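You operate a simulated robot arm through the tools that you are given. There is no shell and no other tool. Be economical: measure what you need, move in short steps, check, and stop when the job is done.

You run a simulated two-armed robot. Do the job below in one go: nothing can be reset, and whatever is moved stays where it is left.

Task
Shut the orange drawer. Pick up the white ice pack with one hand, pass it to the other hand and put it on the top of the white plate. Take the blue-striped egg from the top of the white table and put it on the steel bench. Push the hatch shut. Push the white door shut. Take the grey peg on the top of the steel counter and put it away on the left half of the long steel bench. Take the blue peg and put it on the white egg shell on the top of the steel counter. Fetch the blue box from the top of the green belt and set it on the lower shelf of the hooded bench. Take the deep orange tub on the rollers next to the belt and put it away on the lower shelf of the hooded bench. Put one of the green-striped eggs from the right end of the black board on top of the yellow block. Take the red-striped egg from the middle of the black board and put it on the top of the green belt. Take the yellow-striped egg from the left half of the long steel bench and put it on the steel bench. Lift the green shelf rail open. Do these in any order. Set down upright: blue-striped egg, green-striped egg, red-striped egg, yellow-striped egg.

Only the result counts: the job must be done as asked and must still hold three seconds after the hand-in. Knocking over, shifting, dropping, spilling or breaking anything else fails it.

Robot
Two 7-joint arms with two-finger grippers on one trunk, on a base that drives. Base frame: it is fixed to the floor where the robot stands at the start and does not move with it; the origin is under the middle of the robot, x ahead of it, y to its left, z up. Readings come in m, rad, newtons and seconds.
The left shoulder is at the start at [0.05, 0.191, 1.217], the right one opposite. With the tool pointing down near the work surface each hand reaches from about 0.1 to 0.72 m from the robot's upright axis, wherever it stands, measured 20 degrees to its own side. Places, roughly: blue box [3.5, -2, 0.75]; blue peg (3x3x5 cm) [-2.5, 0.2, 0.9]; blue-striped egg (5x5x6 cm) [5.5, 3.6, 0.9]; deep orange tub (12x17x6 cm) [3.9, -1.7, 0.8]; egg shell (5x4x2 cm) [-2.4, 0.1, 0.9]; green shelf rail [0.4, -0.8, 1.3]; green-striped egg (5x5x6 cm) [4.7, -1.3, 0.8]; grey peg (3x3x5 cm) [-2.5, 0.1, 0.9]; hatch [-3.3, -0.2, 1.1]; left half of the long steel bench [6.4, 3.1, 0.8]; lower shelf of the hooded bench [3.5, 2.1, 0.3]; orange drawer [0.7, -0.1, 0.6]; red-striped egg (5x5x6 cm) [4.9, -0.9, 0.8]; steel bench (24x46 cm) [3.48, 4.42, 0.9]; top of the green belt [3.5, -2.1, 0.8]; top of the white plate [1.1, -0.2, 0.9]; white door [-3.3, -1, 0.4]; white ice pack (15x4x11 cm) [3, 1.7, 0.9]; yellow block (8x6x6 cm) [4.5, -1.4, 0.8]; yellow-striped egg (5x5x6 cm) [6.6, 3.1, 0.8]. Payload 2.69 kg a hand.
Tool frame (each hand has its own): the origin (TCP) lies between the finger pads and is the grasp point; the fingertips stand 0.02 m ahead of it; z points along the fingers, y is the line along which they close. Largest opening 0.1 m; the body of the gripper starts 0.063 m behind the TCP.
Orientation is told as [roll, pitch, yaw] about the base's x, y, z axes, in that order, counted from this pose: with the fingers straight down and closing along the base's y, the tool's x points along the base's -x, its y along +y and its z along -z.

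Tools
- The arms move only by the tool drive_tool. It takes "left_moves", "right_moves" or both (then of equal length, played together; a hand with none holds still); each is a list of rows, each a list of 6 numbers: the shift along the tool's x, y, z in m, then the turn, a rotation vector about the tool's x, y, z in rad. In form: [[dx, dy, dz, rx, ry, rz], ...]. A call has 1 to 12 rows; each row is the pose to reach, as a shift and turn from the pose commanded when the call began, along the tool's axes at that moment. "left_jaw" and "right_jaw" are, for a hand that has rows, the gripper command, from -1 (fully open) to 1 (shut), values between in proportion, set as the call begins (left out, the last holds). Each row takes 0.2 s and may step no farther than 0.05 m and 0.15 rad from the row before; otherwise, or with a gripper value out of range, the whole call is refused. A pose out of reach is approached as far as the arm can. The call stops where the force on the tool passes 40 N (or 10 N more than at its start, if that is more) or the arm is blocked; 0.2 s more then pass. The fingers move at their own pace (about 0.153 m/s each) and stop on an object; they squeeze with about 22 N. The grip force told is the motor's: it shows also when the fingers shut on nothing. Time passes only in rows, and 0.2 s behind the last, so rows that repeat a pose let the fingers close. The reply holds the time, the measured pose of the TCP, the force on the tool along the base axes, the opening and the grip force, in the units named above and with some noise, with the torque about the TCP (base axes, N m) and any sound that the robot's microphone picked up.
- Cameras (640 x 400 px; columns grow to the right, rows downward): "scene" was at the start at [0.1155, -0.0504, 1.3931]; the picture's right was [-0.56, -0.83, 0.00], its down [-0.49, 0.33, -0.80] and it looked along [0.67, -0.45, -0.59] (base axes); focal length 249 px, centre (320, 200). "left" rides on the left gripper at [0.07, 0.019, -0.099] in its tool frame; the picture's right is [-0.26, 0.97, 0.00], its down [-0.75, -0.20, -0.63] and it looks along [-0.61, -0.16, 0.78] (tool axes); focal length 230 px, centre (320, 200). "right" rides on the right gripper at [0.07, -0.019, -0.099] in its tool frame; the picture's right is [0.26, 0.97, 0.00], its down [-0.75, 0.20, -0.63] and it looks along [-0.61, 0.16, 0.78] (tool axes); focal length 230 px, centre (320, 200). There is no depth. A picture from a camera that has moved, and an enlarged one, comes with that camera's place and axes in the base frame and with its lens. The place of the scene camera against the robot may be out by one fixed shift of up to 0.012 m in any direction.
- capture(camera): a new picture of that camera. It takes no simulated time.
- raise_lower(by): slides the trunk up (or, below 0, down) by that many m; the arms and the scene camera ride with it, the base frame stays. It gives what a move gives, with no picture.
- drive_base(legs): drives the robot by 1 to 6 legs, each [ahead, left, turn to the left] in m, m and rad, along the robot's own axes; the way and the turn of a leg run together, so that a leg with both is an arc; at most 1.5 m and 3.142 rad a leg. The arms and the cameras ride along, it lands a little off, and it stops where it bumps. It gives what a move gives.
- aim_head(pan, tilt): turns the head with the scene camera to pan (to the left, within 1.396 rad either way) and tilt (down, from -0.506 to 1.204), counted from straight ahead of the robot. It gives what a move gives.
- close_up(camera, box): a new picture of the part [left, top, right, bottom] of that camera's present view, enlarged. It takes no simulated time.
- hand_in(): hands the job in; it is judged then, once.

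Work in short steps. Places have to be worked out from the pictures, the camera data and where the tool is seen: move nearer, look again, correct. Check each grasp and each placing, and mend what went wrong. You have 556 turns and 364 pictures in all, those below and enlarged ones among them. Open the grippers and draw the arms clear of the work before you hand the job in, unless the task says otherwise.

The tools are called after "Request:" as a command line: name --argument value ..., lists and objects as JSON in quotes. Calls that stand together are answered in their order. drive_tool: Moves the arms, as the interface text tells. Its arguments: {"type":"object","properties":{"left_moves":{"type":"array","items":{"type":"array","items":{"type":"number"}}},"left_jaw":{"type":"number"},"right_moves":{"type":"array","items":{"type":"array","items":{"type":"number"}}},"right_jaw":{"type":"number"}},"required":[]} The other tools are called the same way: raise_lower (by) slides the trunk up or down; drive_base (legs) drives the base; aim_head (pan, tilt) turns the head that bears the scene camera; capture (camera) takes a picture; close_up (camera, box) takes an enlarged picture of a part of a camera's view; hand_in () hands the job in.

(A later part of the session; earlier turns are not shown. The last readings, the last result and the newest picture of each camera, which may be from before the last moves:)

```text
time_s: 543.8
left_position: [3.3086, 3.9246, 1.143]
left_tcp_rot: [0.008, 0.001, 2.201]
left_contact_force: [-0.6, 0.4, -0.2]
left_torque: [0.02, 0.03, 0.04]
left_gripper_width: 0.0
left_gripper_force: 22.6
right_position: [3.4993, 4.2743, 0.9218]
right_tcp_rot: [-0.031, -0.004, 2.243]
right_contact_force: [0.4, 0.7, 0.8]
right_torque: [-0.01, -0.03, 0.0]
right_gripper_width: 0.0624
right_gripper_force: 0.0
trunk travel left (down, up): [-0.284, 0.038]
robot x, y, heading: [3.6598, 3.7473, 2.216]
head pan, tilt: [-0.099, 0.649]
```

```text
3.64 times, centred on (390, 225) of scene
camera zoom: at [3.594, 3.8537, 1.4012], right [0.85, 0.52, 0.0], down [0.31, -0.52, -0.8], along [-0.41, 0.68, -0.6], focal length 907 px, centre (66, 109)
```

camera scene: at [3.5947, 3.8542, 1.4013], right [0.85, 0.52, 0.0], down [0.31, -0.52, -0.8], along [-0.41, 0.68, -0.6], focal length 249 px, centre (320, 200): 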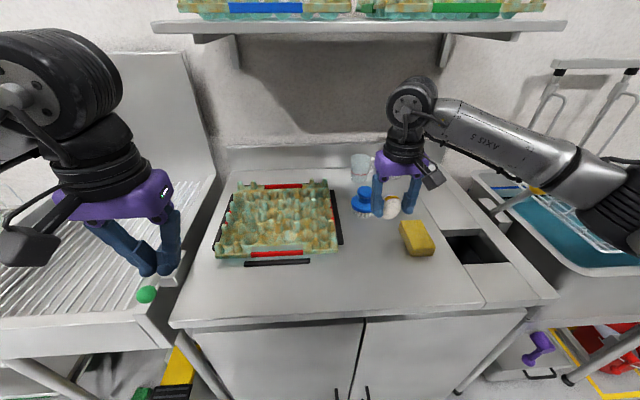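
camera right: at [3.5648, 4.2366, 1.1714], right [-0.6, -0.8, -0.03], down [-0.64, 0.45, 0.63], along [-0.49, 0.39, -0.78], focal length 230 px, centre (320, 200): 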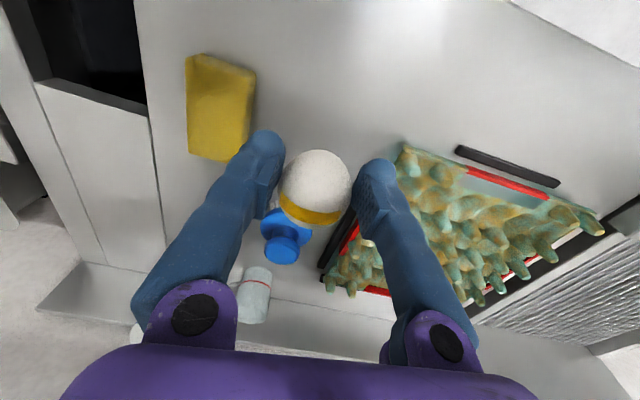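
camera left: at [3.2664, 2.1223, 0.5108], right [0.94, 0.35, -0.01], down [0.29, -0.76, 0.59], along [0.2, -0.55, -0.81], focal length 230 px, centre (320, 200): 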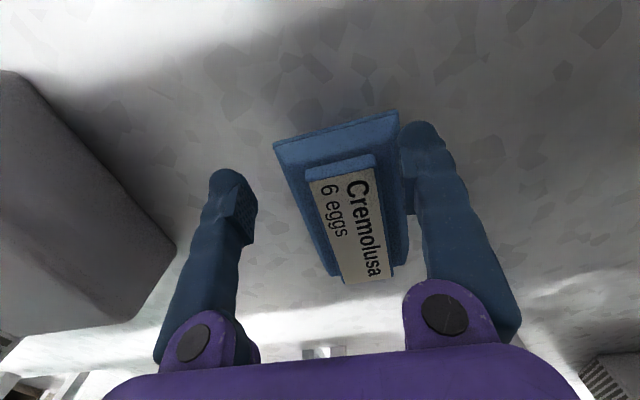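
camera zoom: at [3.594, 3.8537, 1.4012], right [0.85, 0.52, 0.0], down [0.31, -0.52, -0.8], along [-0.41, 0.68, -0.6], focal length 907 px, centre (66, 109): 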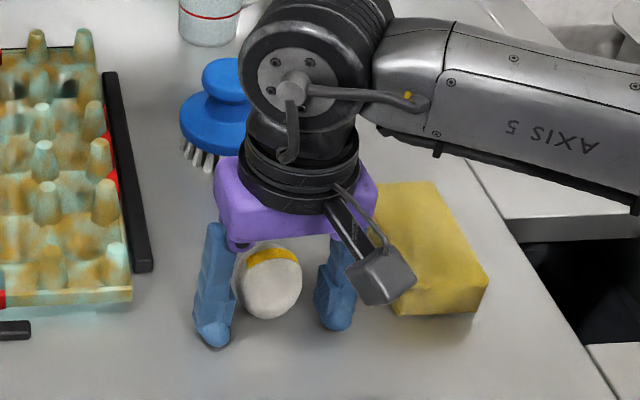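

The egg stands. I lift the hand straight up.

Request:
drive_tool --right_moves '[[0, 0, -0.03, 0, 0, 0], [0, 0, -0.07, 0, 0, 0], [0, 0, -0.12, 0, 0, 0], [0.03, -0.02, -0.15, 0, 0, 0], [0.07, -0.04, -0.17, 0, 0, 0], [0.11, -0.06, -0.19, 0, 0, 0]]'

Request:
close_up --camera "scene" --box '[330, 170, 450, 280]'

```text
time_s: 545.2
left_position: [3.3083, 3.9248, 1.1439]
left_tcp_rot: [0.009, -0.002, 2.201]
left_contact_force: [-0.3, -1.1, -0.1]
left_torque: [0.01, 0.0, -0.02]
left_gripper_width: 0.0001
left_gripper_force: 21.8
right_position: [3.613, 4.2185, 1.1154]
right_tcp_rot: [-0.03, -0.005, 2.243]
right_contact_force: [0.3, -0.5, 0.1]
right_torque: [0.05, 0.02, 0.01]
right_gripper_width: 0.0625
right_gripper_force: 0.0
trunk travel left (down, up): [-0.284, 0.038]
robot x, y, heading: [3.6574, 3.7511, 2.217]
head pan, tilt: [-0.099, 0.649]
```

```text
3.64 times, centred on (390, 225) of scene
camera zoom: at [3.5953, 3.8532, 1.4014], right [0.85, 0.52, 0.0], down [0.31, -0.52, -0.8], along [-0.41, 0.68, -0.6], focal length 907 px, centre (66, 109)
```

zoom: 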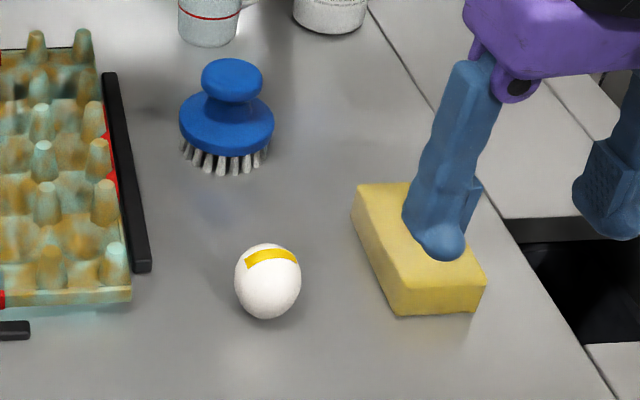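

Yellow egg is placed upright. Now the blue-striped egg with the free right hand: back off, turn and drive to the white table's end.

Request:
drive_base --legs '[[-0.35, 0, 0], [0, 0, -1.57], [0.75, -0.15, 0]]'

Request:
aim_head --pan -0.6 --tilt 0.55

Request:
capture --camera "scene"

```text
time_s: 555.1
left_position: [4.7504, 4.1583, 1.1426]
left_tcp_rot: [0.006, 0.0, 0.634]
left_contact_force: [0.0, 0.6, 0.1]
left_torque: [0.01, 0.01, -0.02]
left_gripper_width: 0.0001
left_gripper_force: 22.6
right_position: [5.047, 3.8579, 1.1149]
right_tcp_rot: [-0.032, -0.005, 0.676]
right_contact_force: [-0.1, -1.3, 0.8]
right_torque: [0.03, -0.02, 0.02]
right_gripper_width: 0.0625
right_gripper_force: 0.0
trunk travel left (down, up): [-0.284, 0.038]
robot x, y, heading: [4.5777, 3.8071, 0.653]
head pan, tilt: [-0.099, 0.649]
```

```text
time_s: 556.0
left_position: [4.75, 4.1591, 1.1433]
left_tcp_rot: [0.006, 0.001, 0.635]
left_contact_force: [0.2, 0.1, -0.4]
left_torque: [-0.01, -0.01, 0.0]
left_gripper_width: 0.0
left_gripper_force: 22.6
right_position: [5.0471, 3.8586, 1.1147]
right_tcp_rot: [-0.031, -0.004, 0.677]
right_contact_force: [-0.5, 0.1, -0.8]
right_torque: [0.0, 0.02, -0.01]
right_gripper_width: 0.0626
right_gripper_force: 0.0
trunk travel left (down, up): [-0.284, 0.038]
robot x, y, heading: [4.5735, 3.8069, 0.652]
head pan, tilt: [-0.6, 0.55]
```

```text
128 pictures are left
camera scene: at [4.7007, 3.8333, 1.41], right [0.05, -1.0, 0.0], down [-0.52, -0.03, -0.85], along [0.85, 0.04, -0.52], focal length 249 px, centre (320, 200)
```

scene: 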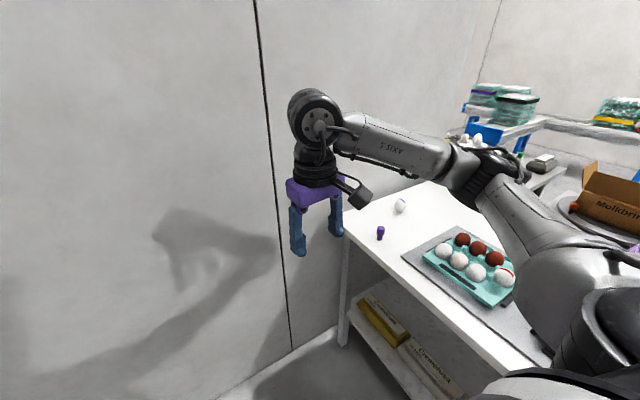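

Egg confirmed at [5.52,3.563]. I turn right to heading ~0 and move 0.28 m nearer.

Request:
drive_base --legs '[[0, 0, -0.65], [0.27, 0, 0]]'

Request:
aim_head --pan -0.3 --tilt 0.7

Request:
capture --camera "scene"

Request:
capture --camera "right"

```text
time_s: 559.7
left_position: [5.2014, 3.9864, 1.1428]
left_tcp_rot: [0.006, -0.001, -0.009]
left_contact_force: [0.8, 0.7, 0.5]
left_torque: [-0.02, 0.02, -0.04]
left_gripper_width: 0.0
left_gripper_force: 22.0
right_position: [5.2591, 3.5669, 1.1149]
right_tcp_rot: [-0.032, -0.006, 0.035]
right_contact_force: [0.5, -0.6, 0.6]
right_torque: [0.01, 0.04, 0.0]
right_gripper_width: 0.0624
right_gripper_force: 0.1
trunk travel left (down, up): [-0.284, 0.038]
robot x, y, heading: [4.8513, 3.8093, 0.008]
head pan, tilt: [-0.6, 0.55]
```

```text
time_s: 560.5
left_position: [5.1997, 3.9855, 1.1428]
left_tcp_rot: [0.007, 0.0, -0.01]
left_contact_force: [-0.4, 0.4, 0.5]
left_torque: [-0.04, 0.0, 0.02]
left_gripper_width: 0.0
left_gripper_force: 21.9
right_position: [5.2573, 3.5675, 1.1145]
right_tcp_rot: [-0.032, -0.005, 0.034]
right_contact_force: [-0.7, 0.2, -0.1]
right_torque: [-0.03, -0.02, 0.0]
right_gripper_width: 0.0626
right_gripper_force: 0.2
trunk travel left (down, up): [-0.284, 0.038]
robot x, y, heading: [4.85, 3.8093, 0.007]
head pan, tilt: [-0.3, 0.7]
```

```text
127 pictures are left
camera scene: at [4.9741, 3.782, 1.397], right [-0.29, -0.96, 0.0], down [-0.62, 0.19, -0.77], along [0.73, -0.22, -0.64], focal length 249 px, centre (320, 200)
```

scene: 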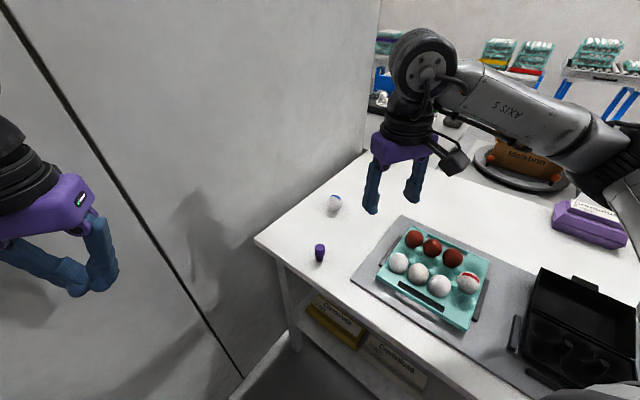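

```text
126 pictures are left
camera right: at [5.1863, 3.5499, 1.2137], right [-0.29, 0.96, -0.03], down [0.74, 0.25, 0.63], along [0.61, 0.16, -0.78], focal length 230 px, centre (320, 200)
```

right: 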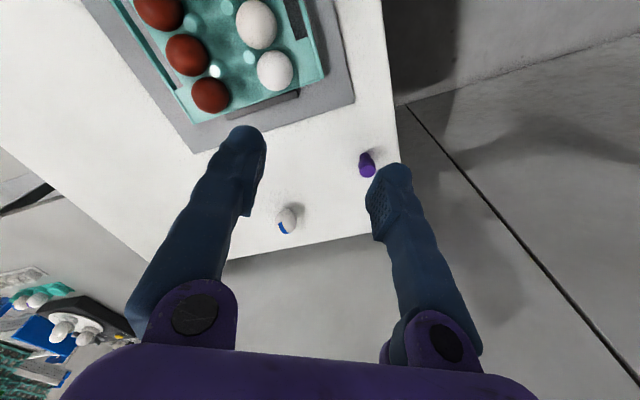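

Egg at [5.523,3.571,0.885]. I tuck the left hand back (wall near) and creep diagonally 0.1 m closer.

Request:
drive_tool --left_moves '[[0.04, 0.01, 0, 0, 0, 0], [0.08, 0.02, 0, 0, 0, 0], [0.12, 0.03, 0, 0, 0, 0], [0.15, 0.03, 0, 0, 0, 0]]'

Request:
drive_base --legs '[[0.08, 0.05, 0]]'

```text
time_s: 561.5
left_position: [5.0776, 4.0054, 1.1659]
left_tcp_rot: [0.009, 0.0, -0.009]
left_contact_force: [0.2, 0.2, 0.3]
left_torque: [0.02, 0.03, 0.0]
left_gripper_width: 0.0
left_gripper_force: 22.1
left hand out of reach, approached as far as the arm can: row 3, 4
right_position: [5.2567, 3.5651, 1.1138]
right_tcp_rot: [-0.031, -0.004, 0.035]
right_contact_force: [-1.1, 0.4, 0.0]
right_torque: [0.03, -0.01, -0.04]
right_gripper_width: 0.0624
right_gripper_force: 0.1
trunk travel left (down, up): [-0.284, 0.038]
robot x, y, heading: [4.8513, 3.8101, 0.01]
head pan, tilt: [-0.3, 0.7]
```

```text
time_s: 562.4
left_position: [5.0875, 4.0117, 1.1673]
left_tcp_rot: [0.016, 0.003, -0.007]
left_contact_force: [-1.1, 0.0, -0.1]
left_torque: [0.02, -0.01, -0.05]
left_gripper_width: 0.0003
left_gripper_force: 22.1
right_position: [5.2691, 3.5757, 1.1169]
right_tcp_rot: [-0.025, -0.014, 0.041]
right_contact_force: [-0.6, 0.6, 0.2]
right_torque: [-0.05, -0.01, -0.02]
right_gripper_width: 0.0624
right_gripper_force: 0.0
trunk travel left (down, up): [-0.284, 0.038]
robot x, y, heading: [4.8689, 3.8177, 0.012]
head pan, tilt: [-0.3, 0.7]
stopped in leg 1: the robot was blocked; the commanded pose is now the measured one
```

Blocked by the wall side; I try the reach from here, high first.

Request:
drive_tool --right_moves '[[-0.045, -0.003, 0, 0, 0, 0], [-0.09, -0.006, 0, 0, 0, 0], [-0.135, -0.009, 0.01, 0, 0, 0], [-0.18, -0.012, 0.03, 0, 0, 0], [-0.22, -0.014, 0.05, 0, 0, 0], [-0.25, -0.015, 0.08, 0, 0, 0], [-0.254, -0.015, 0.12, 0, 0, 0]]' --right_jaw -0.4

Request:
capture --camera "right"

```text
time_s: 564.0
left_position: [5.0864, 4.0111, 1.1672]
left_tcp_rot: [0.017, 0.006, -0.007]
left_contact_force: [-0.5, 0.6, 0.8]
left_torque: [-0.01, 0.03, -0.04]
left_gripper_width: 0.0001
left_gripper_force: 21.3
right_position: [5.5257, 3.5665, 0.9972]
right_tcp_rot: [-0.025, -0.018, 0.04]
right_contact_force: [0.0, -0.7, -0.8]
right_torque: [0.03, -0.01, 0.01]
right_gripper_width: 0.0701
right_gripper_force: 0.0
trunk travel left (down, up): [-0.284, 0.038]
robot x, y, heading: [4.869, 3.819, 0.008]
head pan, tilt: [-0.3, 0.7]
```

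```text
125 pictures are left
camera right: at [5.4539, 3.5482, 1.0953], right [-0.3, 0.95, -0.03], down [0.73, 0.25, 0.64], along [0.62, 0.17, -0.77], focal length 230 px, centre (320, 200)
```

right: 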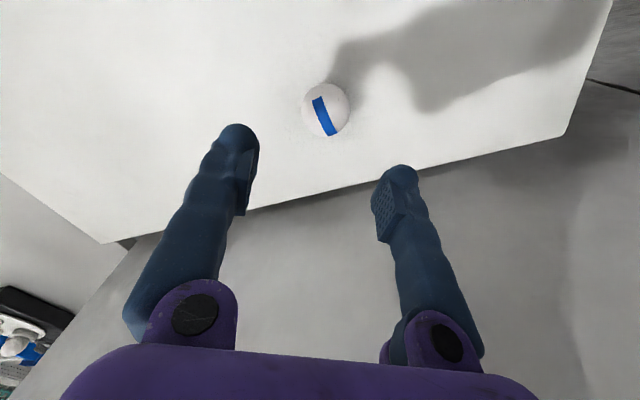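

Egg straight below. Descend, grip and lift.

Request:
drive_tool --right_moves '[[0.005, 0.002, 0.035, 0, 0, 0], [0.005, 0.002, 0.07, 0, 0, 0], [0.005, 0.002, 0.105, 0, 0, 0]]'

Request:
capture --camera "right"

```text
time_s: 564.8
left_position: [5.087, 4.0119, 1.1665]
left_tcp_rot: [0.015, 0.006, -0.005]
left_contact_force: [-0.7, 0.1, -0.7]
left_torque: [-0.02, 0.05, 0.0]
left_gripper_width: 0.0
left_gripper_force: 21.9
right_position: [5.525, 3.5671, 0.8944]
right_tcp_rot: [-0.025, -0.017, 0.04]
right_contact_force: [-0.9, -0.4, 0.8]
right_torque: [0.01, 0.01, 0.0]
right_gripper_width: 0.0699
right_gripper_force: 0.0
trunk travel left (down, up): [-0.284, 0.038]
robot x, y, heading: [4.8689, 3.82, 0.014]
head pan, tilt: [-0.3, 0.7]
```

```text
124 pictures are left
camera right: at [5.4529, 3.5484, 0.9918], right [-0.3, 0.95, -0.03], down [0.73, 0.24, 0.64], along [0.62, 0.17, -0.77], focal length 230 px, centre (320, 200)
```

right: 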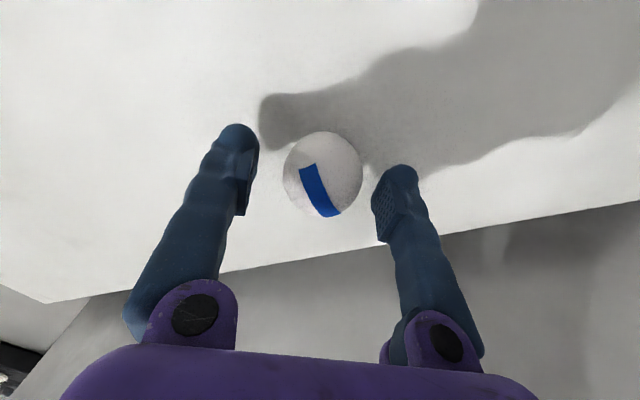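

Almost centred; small correction and close.

Request:
drive_tool --right_moves '[[0.004, 0.001, 0.005, 0, 0, 0], [0.004, 0.001, 0.005, 0, 0, 0]]'

Request:
drive_tool --right_moves '[[0, 0, 0, 0, 0, 0], [0, 0, 0, 0, 0, 0], [0, 0, 0, 0, 0, 0]]' --right_jaw 1

Request:
drive_tool --right_moves '[[0, 0, -0.04, 0, 0, 0], [0, 0, -0.09, 0, 0, 0], [0.03, 0, -0.13, 0, 0, 0], [0.07, 0, -0.16, 0, 0, 0], [0.11, 0, -0.19, 0, 0, 0], [0.15, 0, -0.22, 0, 0, 0], [0.2, 0, -0.22, 0, 0, 0]]'

Request:
capture --camera "right"

```text
time_s: 565.4
left_position: [5.0866, 4.0116, 1.1679]
left_tcp_rot: [0.014, 0.007, -0.005]
left_contact_force: [-0.1, -0.3, 0.5]
left_torque: [0.01, -0.01, 0.0]
left_gripper_width: 0.0
left_gripper_force: 22.3
right_position: [5.5189, 3.5688, 0.8891]
right_tcp_rot: [-0.024, -0.017, 0.04]
right_contact_force: [-0.4, 0.0, -0.1]
right_torque: [-0.04, -0.02, 0.04]
right_gripper_width: 0.0699
right_gripper_force: 0.0
trunk travel left (down, up): [-0.284, 0.038]
robot x, y, heading: [4.8699, 3.8179, 0.012]
head pan, tilt: [-0.3, 0.7]
```

```text
time_s: 566.2
left_position: [5.0883, 4.0106, 1.1669]
left_tcp_rot: [0.016, 0.003, -0.005]
left_contact_force: [0.0, 0.5, -0.8]
left_torque: [0.01, 0.01, -0.02]
left_gripper_width: 0.0
left_gripper_force: 22.0
right_position: [5.5197, 3.568, 0.8892]
right_tcp_rot: [-0.024, -0.015, 0.04]
right_contact_force: [-0.4, 0.6, 0.2]
right_torque: [-0.01, -0.02, 0.02]
right_gripper_width: 0.0414
right_gripper_force: 9.1
trunk travel left (down, up): [-0.284, 0.038]
robot x, y, heading: [4.8701, 3.8193, 0.01]
head pan, tilt: [-0.3, 0.7]
```

```text
time_s: 567.8
left_position: [5.0875, 4.0106, 1.1667]
left_tcp_rot: [0.017, 0.004, -0.007]
left_contact_force: [0.3, -0.3, 0.3]
left_torque: [-0.03, -0.02, -0.02]
left_gripper_width: 0.0
left_gripper_force: 21.9
right_position: [5.3149, 3.5641, 1.1111]
right_tcp_rot: [-0.024, -0.016, 0.039]
right_contact_force: [-0.5, -1.0, -0.4]
right_torque: [0.03, 0.0, -0.02]
right_gripper_width: 0.0417
right_gripper_force: 9.0
trunk travel left (down, up): [-0.284, 0.038]
robot x, y, heading: [4.8692, 3.8254, 0.016]
head pan, tilt: [-0.3, 0.7]
```

```text
123 pictures are left
camera right: at [5.243, 3.5455, 1.2087], right [-0.29, 0.96, -0.03], down [0.73, 0.24, 0.64], along [0.61, 0.17, -0.77], focal length 230 px, centre (320, 200)
```

right: 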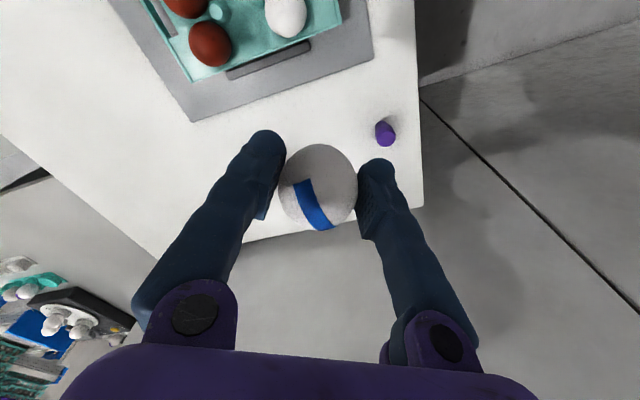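

Blue egg held. I go back to the steel bench: reverse, turn left and approach.

Request:
drive_base --legs '[[-0.3, 0, 0], [0, 0, 2.2], [0, 0.6, 0]]'

Request:
aim_head --pan -0.1 --tilt 0.65

Request:
capture --camera "scene"

```text
time_s: 580.2
left_position: [3.7996, 3.5505, 1.1633]
left_tcp_rot: [0.008, 0.013, 2.168]
left_contact_force: [0.3, 0.4, 0.1]
left_torque: [0.02, 0.03, -0.03]
left_gripper_width: 0.0003
left_gripper_force: 21.9
right_position: [4.0401, 3.9929, 1.1085]
right_tcp_rot: [-0.031, -0.004, 2.213]
right_contact_force: [0.3, -0.6, -0.1]
right_torque: [0.05, -0.02, 0.0]
right_gripper_width: 0.0411
right_gripper_force: 9.0
trunk travel left (down, up): [-0.284, 0.038]
robot x, y, heading: [4.0876, 3.4785, 2.182]
head pan, tilt: [-0.3, 0.7]
```

```text
time_s: 581.0
left_position: [3.7994, 3.551, 1.1632]
left_tcp_rot: [0.011, 0.014, 2.168]
left_contact_force: [0.0, -0.8, -0.3]
left_torque: [0.02, 0.0, 0.0]
left_gripper_width: 0.0
left_gripper_force: 21.7
right_position: [4.0394, 3.993, 1.1079]
right_tcp_rot: [-0.031, -0.005, 2.214]
right_contact_force: [-0.3, 0.0, -0.5]
right_torque: [0.03, 0.01, -0.02]
right_gripper_width: 0.0407
right_gripper_force: 8.8
trunk travel left (down, up): [-0.284, 0.038]
robot x, y, heading: [4.0942, 3.4754, 2.187]
head pan, tilt: [-0.099, 0.649]
```

```text
122 pictures are left
camera scene: at [4.0293, 3.5833, 1.4012], right [0.87, 0.49, 0.0], down [0.3, -0.53, -0.8], along [-0.39, 0.69, -0.6], focal length 249 px, centre (320, 200)
```

scene: 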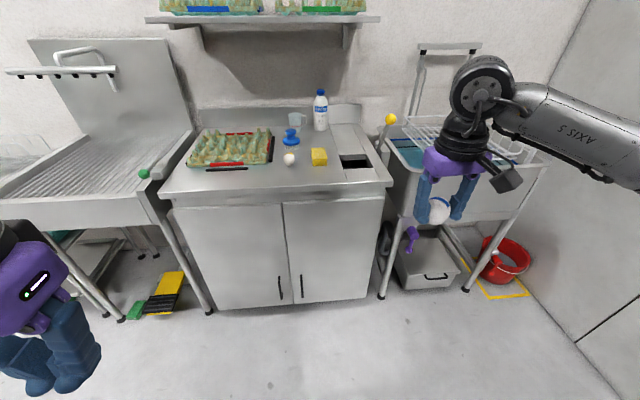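

Yellow egg still stands. I drive ahead 0.45 m and slightly left.

Request:
drive_base --legs '[[0.44, 0.08, 0.03]]'

Request:
capture --camera "scene"

```text
time_s: 583.7
left_position: [3.4751, 3.8579, 1.1639]
left_tcp_rot: [0.009, 0.017, 2.186]
left_contact_force: [0.1, 0.2, 0.4]
left_torque: [-0.01, -0.05, 0.0]
left_gripper_width: 0.0
left_gripper_force: 21.6
right_position: [3.7084, 4.3028, 1.1074]
right_tcp_rot: [-0.031, -0.005, 2.232]
right_contact_force: [-0.7, -0.4, -0.6]
right_torque: [0.02, -0.05, 0.02]
right_gripper_width: 0.0408
right_gripper_force: 8.6
trunk travel left (down, up): [-0.284, 0.038]
robot x, y, heading: [3.7673, 3.7861, 2.206]
head pan, tilt: [-0.099, 0.649]
```

```text
121 pictures are left
camera scene: at [3.7039, 3.8929, 1.4012], right [0.86, 0.51, 0.0], down [0.31, -0.52, -0.8], along [-0.4, 0.69, -0.6], focal length 249 px, centre (320, 200)
```

scene: 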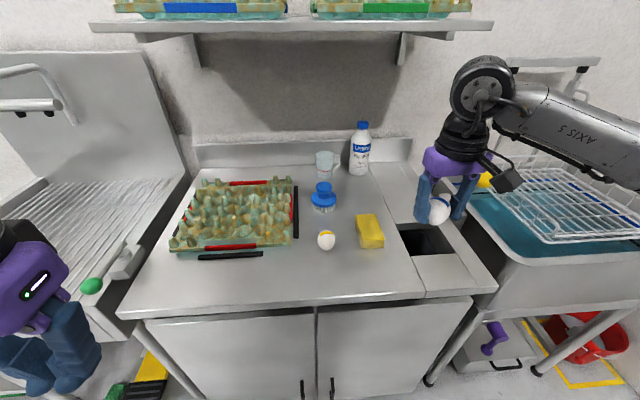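

Moving the blue egg over the spot right-front of the yellow egg (≈[3.612,4.287]).

Request:
drive_tool --right_moves '[[-0.02, 0.04, 0, 0, 0, 0], [-0.04, 0.075, 0.02, 0, 0, 0], [-0.0466, 0.0859, 0.06, 0, 0, 0], [-0.0466, 0.0859, 0.1, 0, 0, 0]]'

Request:
capture --camera "right"

Request:
close_up --camera "scene" --box '[300, 190, 420, 300]'

```text
time_s: 584.7
left_position: [3.475, 3.8566, 1.164]
left_tcp_rot: [0.008, 0.015, 2.186]
left_contact_force: [-0.3, 0.7, -0.6]
left_torque: [-0.03, 0.02, 0.01]
left_gripper_width: 0.0001
left_gripper_force: 21.4
right_position: [3.6145, 4.2888, 1.0055]
right_tcp_rot: [-0.032, -0.005, 2.231]
right_contact_force: [0.4, 0.2, -0.3]
right_torque: [-0.03, -0.01, -0.02]
right_gripper_width: 0.0407
right_gripper_force: 8.8
trunk travel left (down, up): [-0.284, 0.038]
robot x, y, heading: [3.7702, 3.7869, 2.206]
head pan, tilt: [-0.099, 0.649]
```

```text
120 pictures are left
camera right: at [3.6689, 4.2434, 1.1037], right [-0.6, -0.8, -0.03], down [-0.63, 0.46, 0.63], along [-0.48, 0.4, -0.78], focal length 230 px, centre (320, 200)
```

right: 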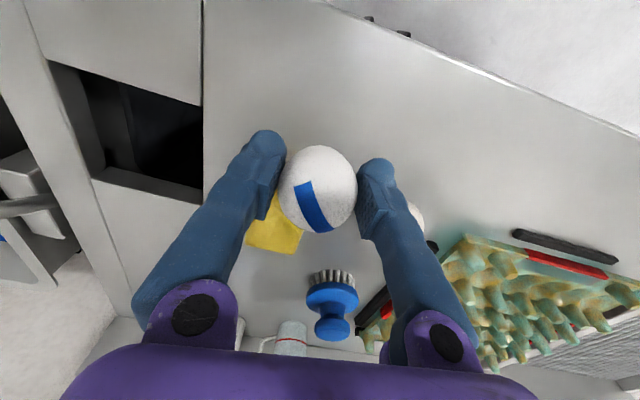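

```text
3.64 times, centred on (360, 245) of scene
camera zoom: at [3.7041, 3.893, 1.4013], right [0.86, 0.51, 0.0], down [0.31, -0.52, -0.8], along [-0.4, 0.69, -0.6], focal length 907 px, centre (174, 36)
```

zoom: 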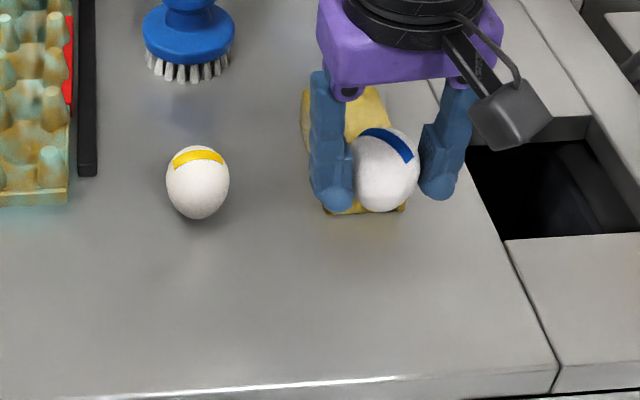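

Landing point is free bench. Lowering.

Request:
drive_tool --right_moves '[[0, 0, 0.03, 0, 0, 0], [0, 0, 0.055, 0, 0, 0], [0, 0, 0.068, 0, 0, 0], [0, 0, 0.074, 0, 0, 0]]'

Request:
drive_tool --right_moves '[[0, 0, 0.003, 0, 0, 0], [0, 0, 0.006, 0, 0, 0]]'

Request:
close_up --camera "scene" --box '[300, 190, 420, 300]'

```text
time_s: 585.7
left_position: [3.476, 3.8567, 1.1644]
left_tcp_rot: [0.01, 0.015, 2.185]
left_contact_force: [-0.6, -0.4, -0.2]
left_torque: [0.0, 0.01, -0.02]
left_gripper_width: 0.0
left_gripper_force: 22.7
right_position: [3.6162, 4.2923, 0.9317]
right_tcp_rot: [-0.031, -0.007, 2.23]
right_contact_force: [1.2, -0.1, 3.8]
right_torque: [0.0, -0.01, -0.01]
right_gripper_width: 0.0394
right_gripper_force: 9.0
trunk travel left (down, up): [-0.284, 0.038]
robot x, y, heading: [3.7673, 3.7907, 2.207]
head pan, tilt: [-0.099, 0.649]
```

```text
time_s: 586.3
left_position: [3.4769, 3.8566, 1.1633]
left_tcp_rot: [0.009, 0.014, 2.185]
left_contact_force: [0.0, 0.2, -0.3]
left_torque: [-0.02, 0.01, 0.0]
left_gripper_width: 0.0
left_gripper_force: 22.1
right_position: [3.6172, 4.2924, 0.9268]
right_tcp_rot: [-0.03, -0.008, 2.229]
right_contact_force: [-0.3, 0.9, 7.9]
right_torque: [0.1, 0.05, 0.0]
right_gripper_width: 0.0374
right_gripper_force: 9.2
trunk travel left (down, up): [-0.284, 0.038]
robot x, y, heading: [3.7675, 3.7878, 2.204]
head pan, tilt: [-0.099, 0.649]
```

```text
3.64 times, centred on (360, 245) of scene
camera zoom: at [3.7044, 3.8919, 1.4014], right [0.86, 0.51, 0.0], down [0.31, -0.52, -0.8], along [-0.4, 0.69, -0.6], focal length 907 px, centre (174, 36)
```

zoom: 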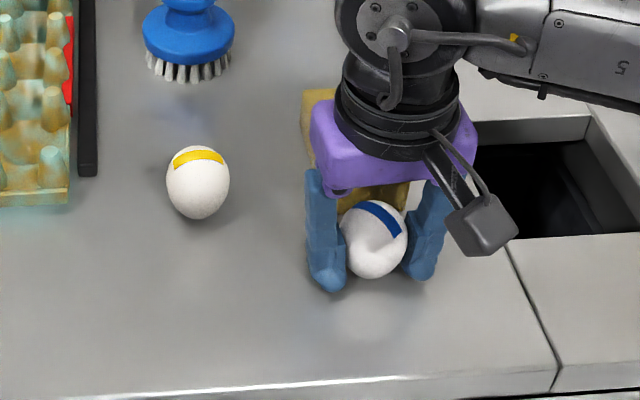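

Contact made. Open, then lift away and check both eggs.

Request:
drive_tool --right_moves '[[0, 0, -0.002, 0, 0, 0], [0, 0, -0.002, 0, 0, 0], [0, 0, -0.002, 0, 0, 0]]' --right_jaw -0.25

Request:
drive_tool --right_moves '[[0, 0, -0.03, 0, 0, 0], [0, 0, -0.07, 0, 0, 0], [0, 0, -0.12, 0, 0, 0], [0.04, -0.02, -0.14, 0, 0, 0], [0.08, -0.04, -0.16, 0, 0, 0], [0.12, -0.06, -0.18, 0, 0, 0]]'

Request:
close_up --camera "scene" --box '[300, 190, 420, 300]'

```text
time_s: 587.1
left_position: [3.4765, 3.8578, 1.1634]
left_tcp_rot: [0.009, 0.013, 2.186]
left_contact_force: [-0.2, 0.6, 0.4]
left_torque: [-0.03, -0.01, 0.0]
left_gripper_width: 0.0
left_gripper_force: 23.1
right_position: [3.6169, 4.2925, 0.9278]
right_tcp_rot: [-0.033, -0.005, 2.231]
right_contact_force: [-0.5, -0.3, 0.1]
right_torque: [-0.04, -0.01, 0.0]
right_gripper_width: 0.0625
right_gripper_force: 0.0
trunk travel left (down, up): [-0.284, 0.038]
robot x, y, heading: [3.7679, 3.7874, 2.205]
head pan, tilt: [-0.099, 0.649]
```

```text
time_s: 588.5
left_position: [3.4767, 3.8555, 1.164]
left_tcp_rot: [0.009, 0.012, 2.187]
left_contact_force: [1.6, 0.3, -1.3]
left_torque: [-0.03, 0.04, -0.04]
left_gripper_width: 0.0
left_gripper_force: 22.0
right_position: [3.7355, 4.2316, 1.1071]
right_tcp_rot: [-0.03, -0.006, 2.231]
right_contact_force: [0.3, -0.4, -0.7]
right_torque: [-0.01, 0.07, 0.02]
right_gripper_width: 0.0628
right_gripper_force: 0.1
trunk travel left (down, up): [-0.284, 0.038]
robot x, y, heading: [3.7698, 3.7873, 2.204]
head pan, tilt: [-0.099, 0.649]
```

```text
3.64 times, centred on (360, 245) of scene
camera zoom: at [3.7054, 3.8922, 1.4014], right [0.86, 0.51, 0.0], down [0.31, -0.52, -0.8], along [-0.41, 0.69, -0.6], focal length 907 px, centre (174, 36)
```

zoom: 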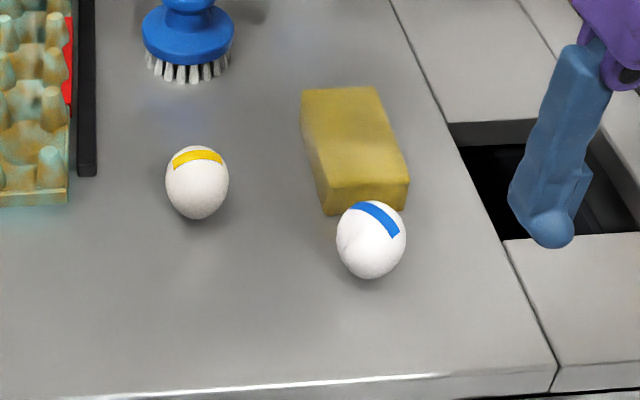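

Both eggs stand on the steel bench. Next the ice pack: I back off, turn and drive down the aisle to it.

Request:
drive_base --legs '[[-0.25, 0, 0], [0, 0, 1.58], [1.5, 0, 0], [0, 0, 1.57]]'

Request:
aim_head --pan -0.1 --tilt 0.55

Request:
capture --camera "scene"

```text
time_s: 605.3
left_position: [2.9748, 2.5856, 1.1643]
left_tcp_rot: [0.008, 0.014, -0.947]
left_contact_force: [0.1, 0.3, 0.2]
left_torque: [-0.02, -0.02, -0.01]
left_gripper_width: 0.0
left_gripper_force: 22.6
right_position: [2.7222, 2.2066, 1.1073]
right_tcp_rot: [-0.032, -0.005, -0.901]
right_contact_force: [0.3, -0.3, 0.1]
right_torque: [-0.01, 0.01, -0.01]
right_gripper_width: 0.0626
right_gripper_force: 0.1
trunk travel left (down, up): [-0.284, 0.038]
robot x, y, heading: [2.68, 2.6514, -0.933]
head pan, tilt: [-0.099, 0.649]
```

```text
time_s: 606.0
left_position: [2.9751, 2.5853, 1.1642]
left_tcp_rot: [0.008, 0.014, -0.946]
left_contact_force: [1.0, -0.3, 0.5]
left_torque: [-0.03, -0.02, -0.01]
left_gripper_width: 0.0
left_gripper_force: 22.1
right_position: [2.7221, 2.2073, 1.1065]
right_tcp_rot: [-0.031, -0.006, -0.901]
right_contact_force: [0.6, -0.2, 0.4]
right_torque: [0.01, 0.03, -0.02]
right_gripper_width: 0.0625
right_gripper_force: 0.0
trunk travel left (down, up): [-0.284, 0.038]
robot x, y, heading: [2.6828, 2.6511, -0.925]
head pan, tilt: [-0.099, 0.55]
```

```text
116 pictures are left
camera scene: at [2.7551, 2.5405, 1.41], right [-0.86, -0.52, 0.0], down [-0.27, 0.45, -0.85], along [0.44, -0.73, -0.52], focal length 249 px, centre (320, 200)
```

scene: 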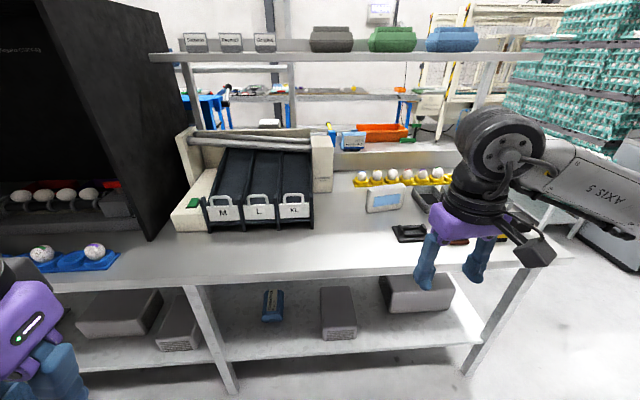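

Ice pack in view. Zooming to see its pose.

Request:
close_up --camera "scene" --box '[340, 160, 440, 240]'

```text
5.00 times, centred on (390, 200) of scene
camera zoom: at [2.7551, 2.5405, 1.41], right [-0.86, -0.52, 0.0], down [-0.27, 0.45, -0.85], along [0.44, -0.73, -0.52], focal length 1247 px, centre (-30, 200)
```

zoom: 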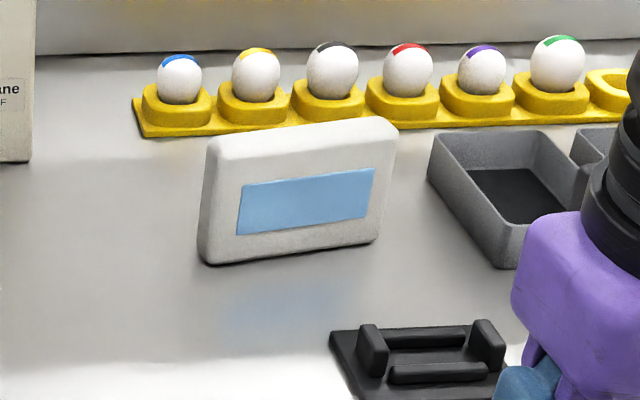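

Ice pack: standing, centre ≈[2.970,1.703], top z≈0.98, long side at 44°. I drive nearer (0.35 m ahead, 0.12 m right).

Request:
drive_base --legs '[[0.34, -0.12, 0]]'

Request:
drive_tool --right_moves '[[-0.02, 0.01, -0.03, 0, 0, 0.145], [-0.04, 0.015, -0.05, 0, 0, 0.29], [-0.06, 0.02, -0.05, 0, 0, 0.435], [-0.08, 0.02, -0.05, 0, 0, 0.58], [-0.1, 0.02, -0.05, 0, 0, 0.725], [-0.12, 0.02, -0.05, 0, 0, 0.87], [-0.13, 0.02, -0.05, 0, 0, 1.015], [-0.14, 0.02, -0.05, 0, 0, 1.16], [-0.15, 0.02, -0.05, 0, 0, 1.305], [-0.15, 0.02, -0.05, 0, 0, 1.45]]' --right_jaw -0.6

Request:
capture --camera "right"

Request:
capture --camera "scene"

```text
time_s: 608.2
left_position: [3.0749, 2.2604, 1.1635]
left_tcp_rot: [0.008, 0.014, -0.945]
left_contact_force: [0.6, 0.0, -0.1]
left_torque: [-0.01, -0.02, -0.02]
left_gripper_width: 0.0
left_gripper_force: 22.3
right_position: [2.8216, 1.8829, 1.1063]
right_tcp_rot: [-0.032, -0.006, -0.9]
right_contact_force: [-0.5, 0.1, 1.0]
right_torque: [-0.02, -0.03, 0.0]
right_gripper_width: 0.0626
right_gripper_force: 0.1
trunk travel left (down, up): [-0.284, 0.038]
robot x, y, heading: [2.7792, 2.3274, -0.924]
head pan, tilt: [-0.099, 0.55]
stopped in leg 1: the robot was blocked; the commanded pose is now the measured one
```

```text
time_s: 610.4
left_position: [3.0755, 2.2597, 1.1631]
left_tcp_rot: [0.009, 0.014, -0.946]
left_contact_force: [-0.1, 0.4, -0.1]
left_torque: [0.0, 0.01, 0.0]
left_gripper_width: 0.0001
left_gripper_force: 22.3
right_position: [2.93, 1.7769, 1.156]
right_tcp_rot: [-0.001, -0.034, -2.354]
right_contact_force: [0.6, 0.1, 0.6]
right_torque: [0.04, -0.05, 0.0]
right_gripper_width: 0.08
right_gripper_force: 0.1
trunk travel left (down, up): [-0.284, 0.038]
robot x, y, heading: [2.7831, 2.3275, -0.925]
head pan, tilt: [-0.099, 0.55]
```

```text
114 pictures are left
camera right: at [2.9673, 1.8435, 1.2524], right [0.87, -0.5, -0.01], down [-0.37, -0.66, 0.65], along [-0.33, -0.56, -0.76], focal length 230 px, centre (320, 200)
```

right: 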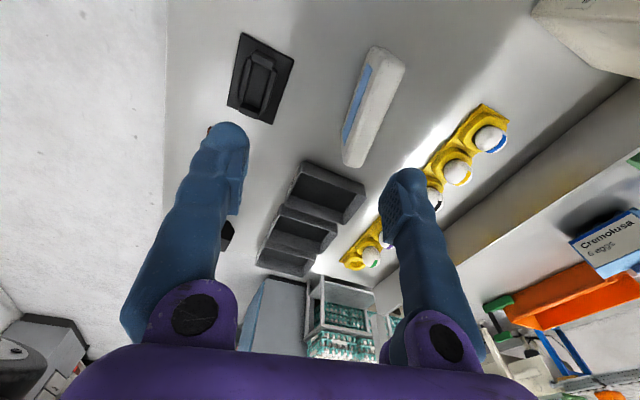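

```text
113 pictures are left
camera scene: at [2.8551, 2.2156, 1.4101], right [-0.86, -0.52, 0.0], down [-0.27, 0.45, -0.85], along [0.44, -0.73, -0.52], focal length 249 px, centre (320, 200)
```

scene: 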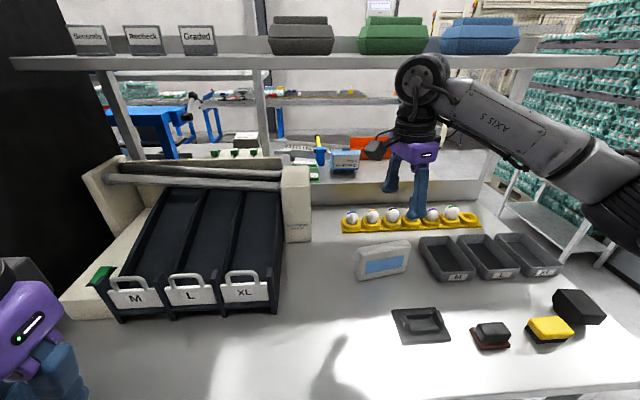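

Aligned orientation. I zoom to locate the pack's top edge precisely.

Request:
close_up --camera "right" --box '[310, 30, 440, 180]'

Request:
close_up --camera "scene" --box '[340, 220, 430, 290]'

```text
2.67 times, centred on (375, 105) of right
camera zoom: at [2.9673, 1.8435, 1.2524], right [0.87, -0.5, -0.01], down [-0.37, -0.66, 0.65], along [-0.33, -0.56, -0.76], focal length 614 px, centre (173, 453)
```

zoom: 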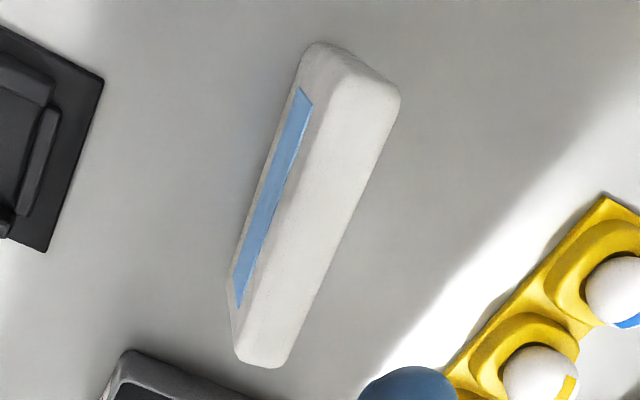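

```text
5.71 times, centred on (385, 255) of scene
camera zoom: at [2.8551, 2.2156, 1.4101], right [-0.86, -0.52, 0.0], down [-0.27, 0.45, -0.85], along [0.44, -0.73, -0.52], focal length 1425 px, centre (-51, -114)
```

zoom: 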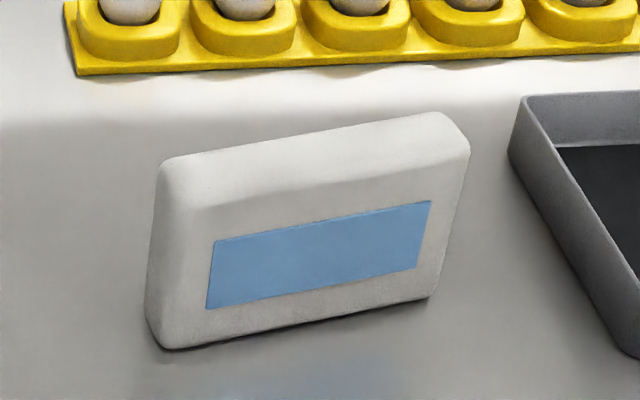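

Pack top centre ≈[2.968,1.728], z≈0.98. I take the right part (3.5 cm off centre): move over it and descend.

Request:
drive_tool --right_moves '[[-0.02, 0.03, 0, 0, 0, 0], [-0.0425, 0.062, 0, 0, 0, 0], [-0.0425, 0.062, 0.045, 0, 0, 0], [-0.0425, 0.062, 0.09, 0, 0, 0], [-0.0425, 0.062, 0.12, 0, 0, 0]]'

Request:
capture --camera "right"

```text
time_s: 611.6
left_position: [3.0749, 2.2591, 1.1644]
left_tcp_rot: [0.009, 0.016, -0.945]
left_contact_force: [0.3, -0.3, -0.2]
left_torque: [0.02, -0.02, 0.02]
left_gripper_width: 0.0
left_gripper_force: 21.7
right_position: [2.9405, 1.7007, 1.0374]
right_tcp_rot: [0.002, -0.031, -2.349]
right_contact_force: [-0.1, -0.2, 0.6]
right_torque: [-0.01, 0.02, -0.06]
right_gripper_width: 0.0802
right_gripper_force: 0.0
trunk travel left (down, up): [-0.284, 0.038]
robot x, y, heading: [2.7805, 2.3229, -0.921]
head pan, tilt: [-0.099, 0.55]
```

```text
110 pictures are left
camera right: at [2.9779, 1.7662, 1.1333], right [0.87, -0.5, -0.01], down [-0.37, -0.66, 0.65], along [-0.33, -0.56, -0.76], focal length 230 px, centre (320, 200)
```

right: 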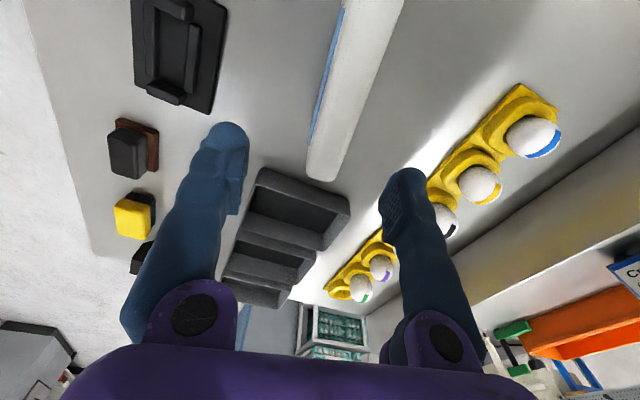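

Adjust 1.7 cm ahead and descend to grip depth.

Request:
drive_tool --right_moves '[[0, 0.017, 0.01, 0, 0, 0], [0, 0.017, 0.045, 0, 0, 0], [0, 0.017, 0.08, 0, 0, 0]]'

Request:
capture --camera "right"

Request:
close_up --camera "scene" --box '[330, 200, 450, 300]'

```text
time_s: 612.4
left_position: [3.0752, 2.2599, 1.1641]
left_tcp_rot: [0.009, 0.016, -0.947]
left_contact_force: [-0.4, 0.5, 0.4]
left_torque: [0.01, 0.02, -0.01]
left_gripper_width: 0.0001
left_gripper_force: 21.6
right_position: [2.9522, 1.6881, 0.9566]
right_tcp_rot: [0.001, -0.032, -2.351]
right_contact_force: [0.3, -0.1, -0.1]
right_torque: [0.01, -0.01, 0.03]
right_gripper_width: 0.08
right_gripper_force: 0.0
trunk travel left (down, up): [-0.284, 0.038]
robot x, y, heading: [2.7811, 2.3259, -0.927]
head pan, tilt: [-0.099, 0.55]
```

```text
109 pictures are left
camera right: at [2.9893, 1.7526, 1.0525], right [0.87, -0.5, -0.01], down [-0.37, -0.66, 0.65], along [-0.33, -0.56, -0.76], focal length 230 px, centre (320, 200)
```

right: 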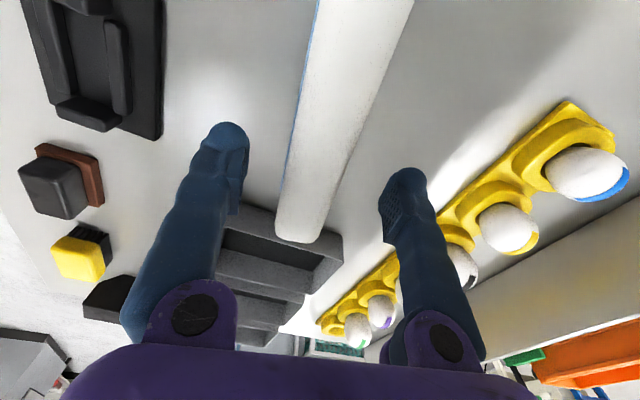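

```text
4.00 times, centred on (390, 250) of scene
camera zoom: at [2.8556, 2.2151, 1.41], right [-0.86, -0.52, 0.0], down [-0.27, 0.45, -0.85], along [0.44, -0.73, -0.52], focal length 998 px, centre (40, 0)
```

zoom: 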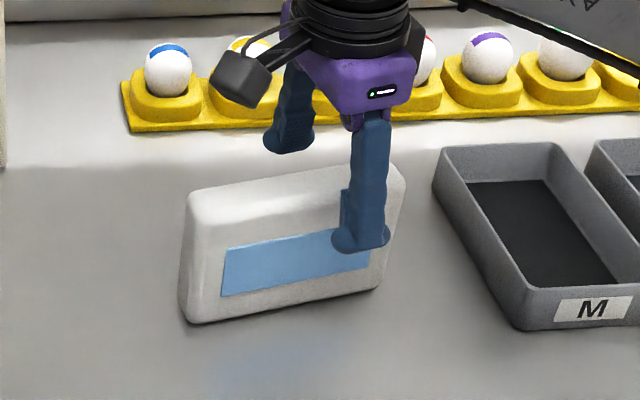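

The fingers straddle the pack's right part. Close and lift.

Request:
drive_tool --right_moves '[[0, 0, 0, 0, 0, 0], [0, 0, 0, 0, 0, 0], [0, 0, 0, 0, 0, 0]]' --right_jaw 1

Request:
drive_tool --right_moves '[[0, 0, -0.03, 0, 0, 0], [0, 0, -0.07, 0, 0, 0], [0, 0, -0.11, 0, 0, 0], [0, 0, -0.15, 0, 0, 0], [0, 0, -0.19, 0, 0, 0]]'

Request:
capture --camera "scene"

```text
time_s: 613.2
left_position: [3.0749, 2.2599, 1.1627]
left_tcp_rot: [0.008, 0.014, -0.947]
left_contact_force: [0.7, -0.2, 0.3]
left_torque: [0.0, -0.02, -0.01]
left_gripper_width: 0.0001
left_gripper_force: 21.6
right_position: [2.951, 1.6869, 0.9569]
right_tcp_rot: [0.003, -0.03, -2.351]
right_contact_force: [-0.5, -0.4, 1.1]
right_torque: [-0.01, 0.03, -0.02]
right_gripper_width: 0.0309
right_gripper_force: 21.6
trunk travel left (down, up): [-0.284, 0.038]
robot x, y, heading: [2.7804, 2.3259, -0.928]
head pan, tilt: [-0.099, 0.55]
```

```text
time_s: 614.4
left_position: [3.0746, 2.259, 1.1633]
left_tcp_rot: [0.009, 0.014, -0.944]
left_contact_force: [0.2, -0.1, 0.3]
left_torque: [0.03, 0.0, 0.02]
left_gripper_width: 0.0
left_gripper_force: 22.4
right_position: [2.9563, 1.6918, 1.1508]
right_tcp_rot: [-0.001, -0.031, -2.349]
right_contact_force: [-0.3, 0.5, -3.7]
right_torque: [-0.04, 0.05, 0.02]
right_gripper_width: 0.0314
right_gripper_force: 22.1
trunk travel left (down, up): [-0.284, 0.038]
robot x, y, heading: [2.779, 2.3263, -0.926]
head pan, tilt: [-0.099, 0.55]
```

```text
107 pictures are left
camera scene: at [2.8554, 2.2161, 1.4101], right [-0.86, -0.52, 0.0], down [-0.27, 0.45, -0.85], along [0.44, -0.73, -0.52], focal length 249 px, centre (320, 200)
```

scene: 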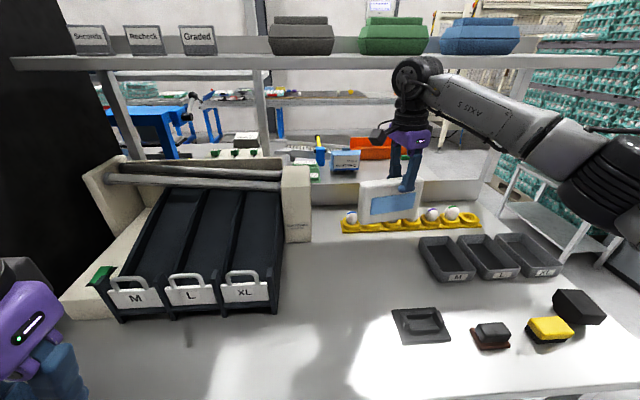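

Ice pack held. I back away 0.4 m and bring it in front of me for the handover.

Request:
drive_base --legs '[[-0.4, 0, 0]]'

Request:
aim_head --pan 0.0 --tilt 0.6

Request:
capture --camera "scene"

```text
time_s: 616.9
left_position: [2.8408, 2.5733, 1.1638]
left_tcp_rot: [0.008, 0.013, -0.93]
left_contact_force: [-0.4, -0.6, 0.0]
left_torque: [-0.01, -0.01, -0.05]
left_gripper_width: 0.0
left_gripper_force: 21.9
right_position: [2.7316, 2.0039, 1.1492]
right_tcp_rot: [-0.002, -0.032, -2.336]
right_contact_force: [-0.3, 0.1, -4.0]
right_torque: [-0.03, 0.04, -0.01]
right_gripper_width: 0.0313
right_gripper_force: 21.9
trunk travel left (down, up): [-0.284, 0.038]
robot x, y, heading: [2.5434, 2.6383, -0.909]
head pan, tilt: [-0.099, 0.55]
```

```text
time_s: 617.5
left_position: [2.8412, 2.5725, 1.1635]
left_tcp_rot: [0.008, 0.016, -0.929]
left_contact_force: [-0.6, 0.3, 0.4]
left_torque: [-0.03, -0.04, -0.05]
left_gripper_width: 0.0001
left_gripper_force: 21.9
right_position: [2.7316, 2.003, 1.1482]
right_tcp_rot: [0.0, -0.032, -2.335]
right_contact_force: [0.9, -1.0, -3.2]
right_torque: [-0.06, 0.05, -0.02]
right_gripper_width: 0.0311
right_gripper_force: 22.1
trunk travel left (down, up): [-0.284, 0.038]
robot x, y, heading: [2.5456, 2.6364, -0.91]
head pan, tilt: [0.0, 0.6]
```

```text
106 pictures are left
camera scene: at [2.6281, 2.5313, 1.4055], right [-0.79, -0.61, 0.0], down [-0.35, 0.45, -0.82], along [0.5, -0.65, -0.57], focal length 249 px, centre (320, 200)
```

scene: 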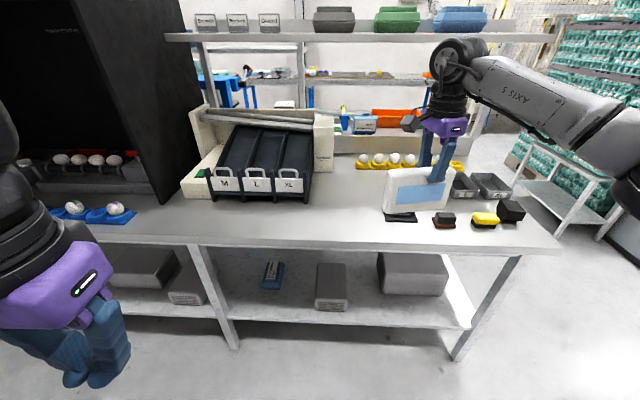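

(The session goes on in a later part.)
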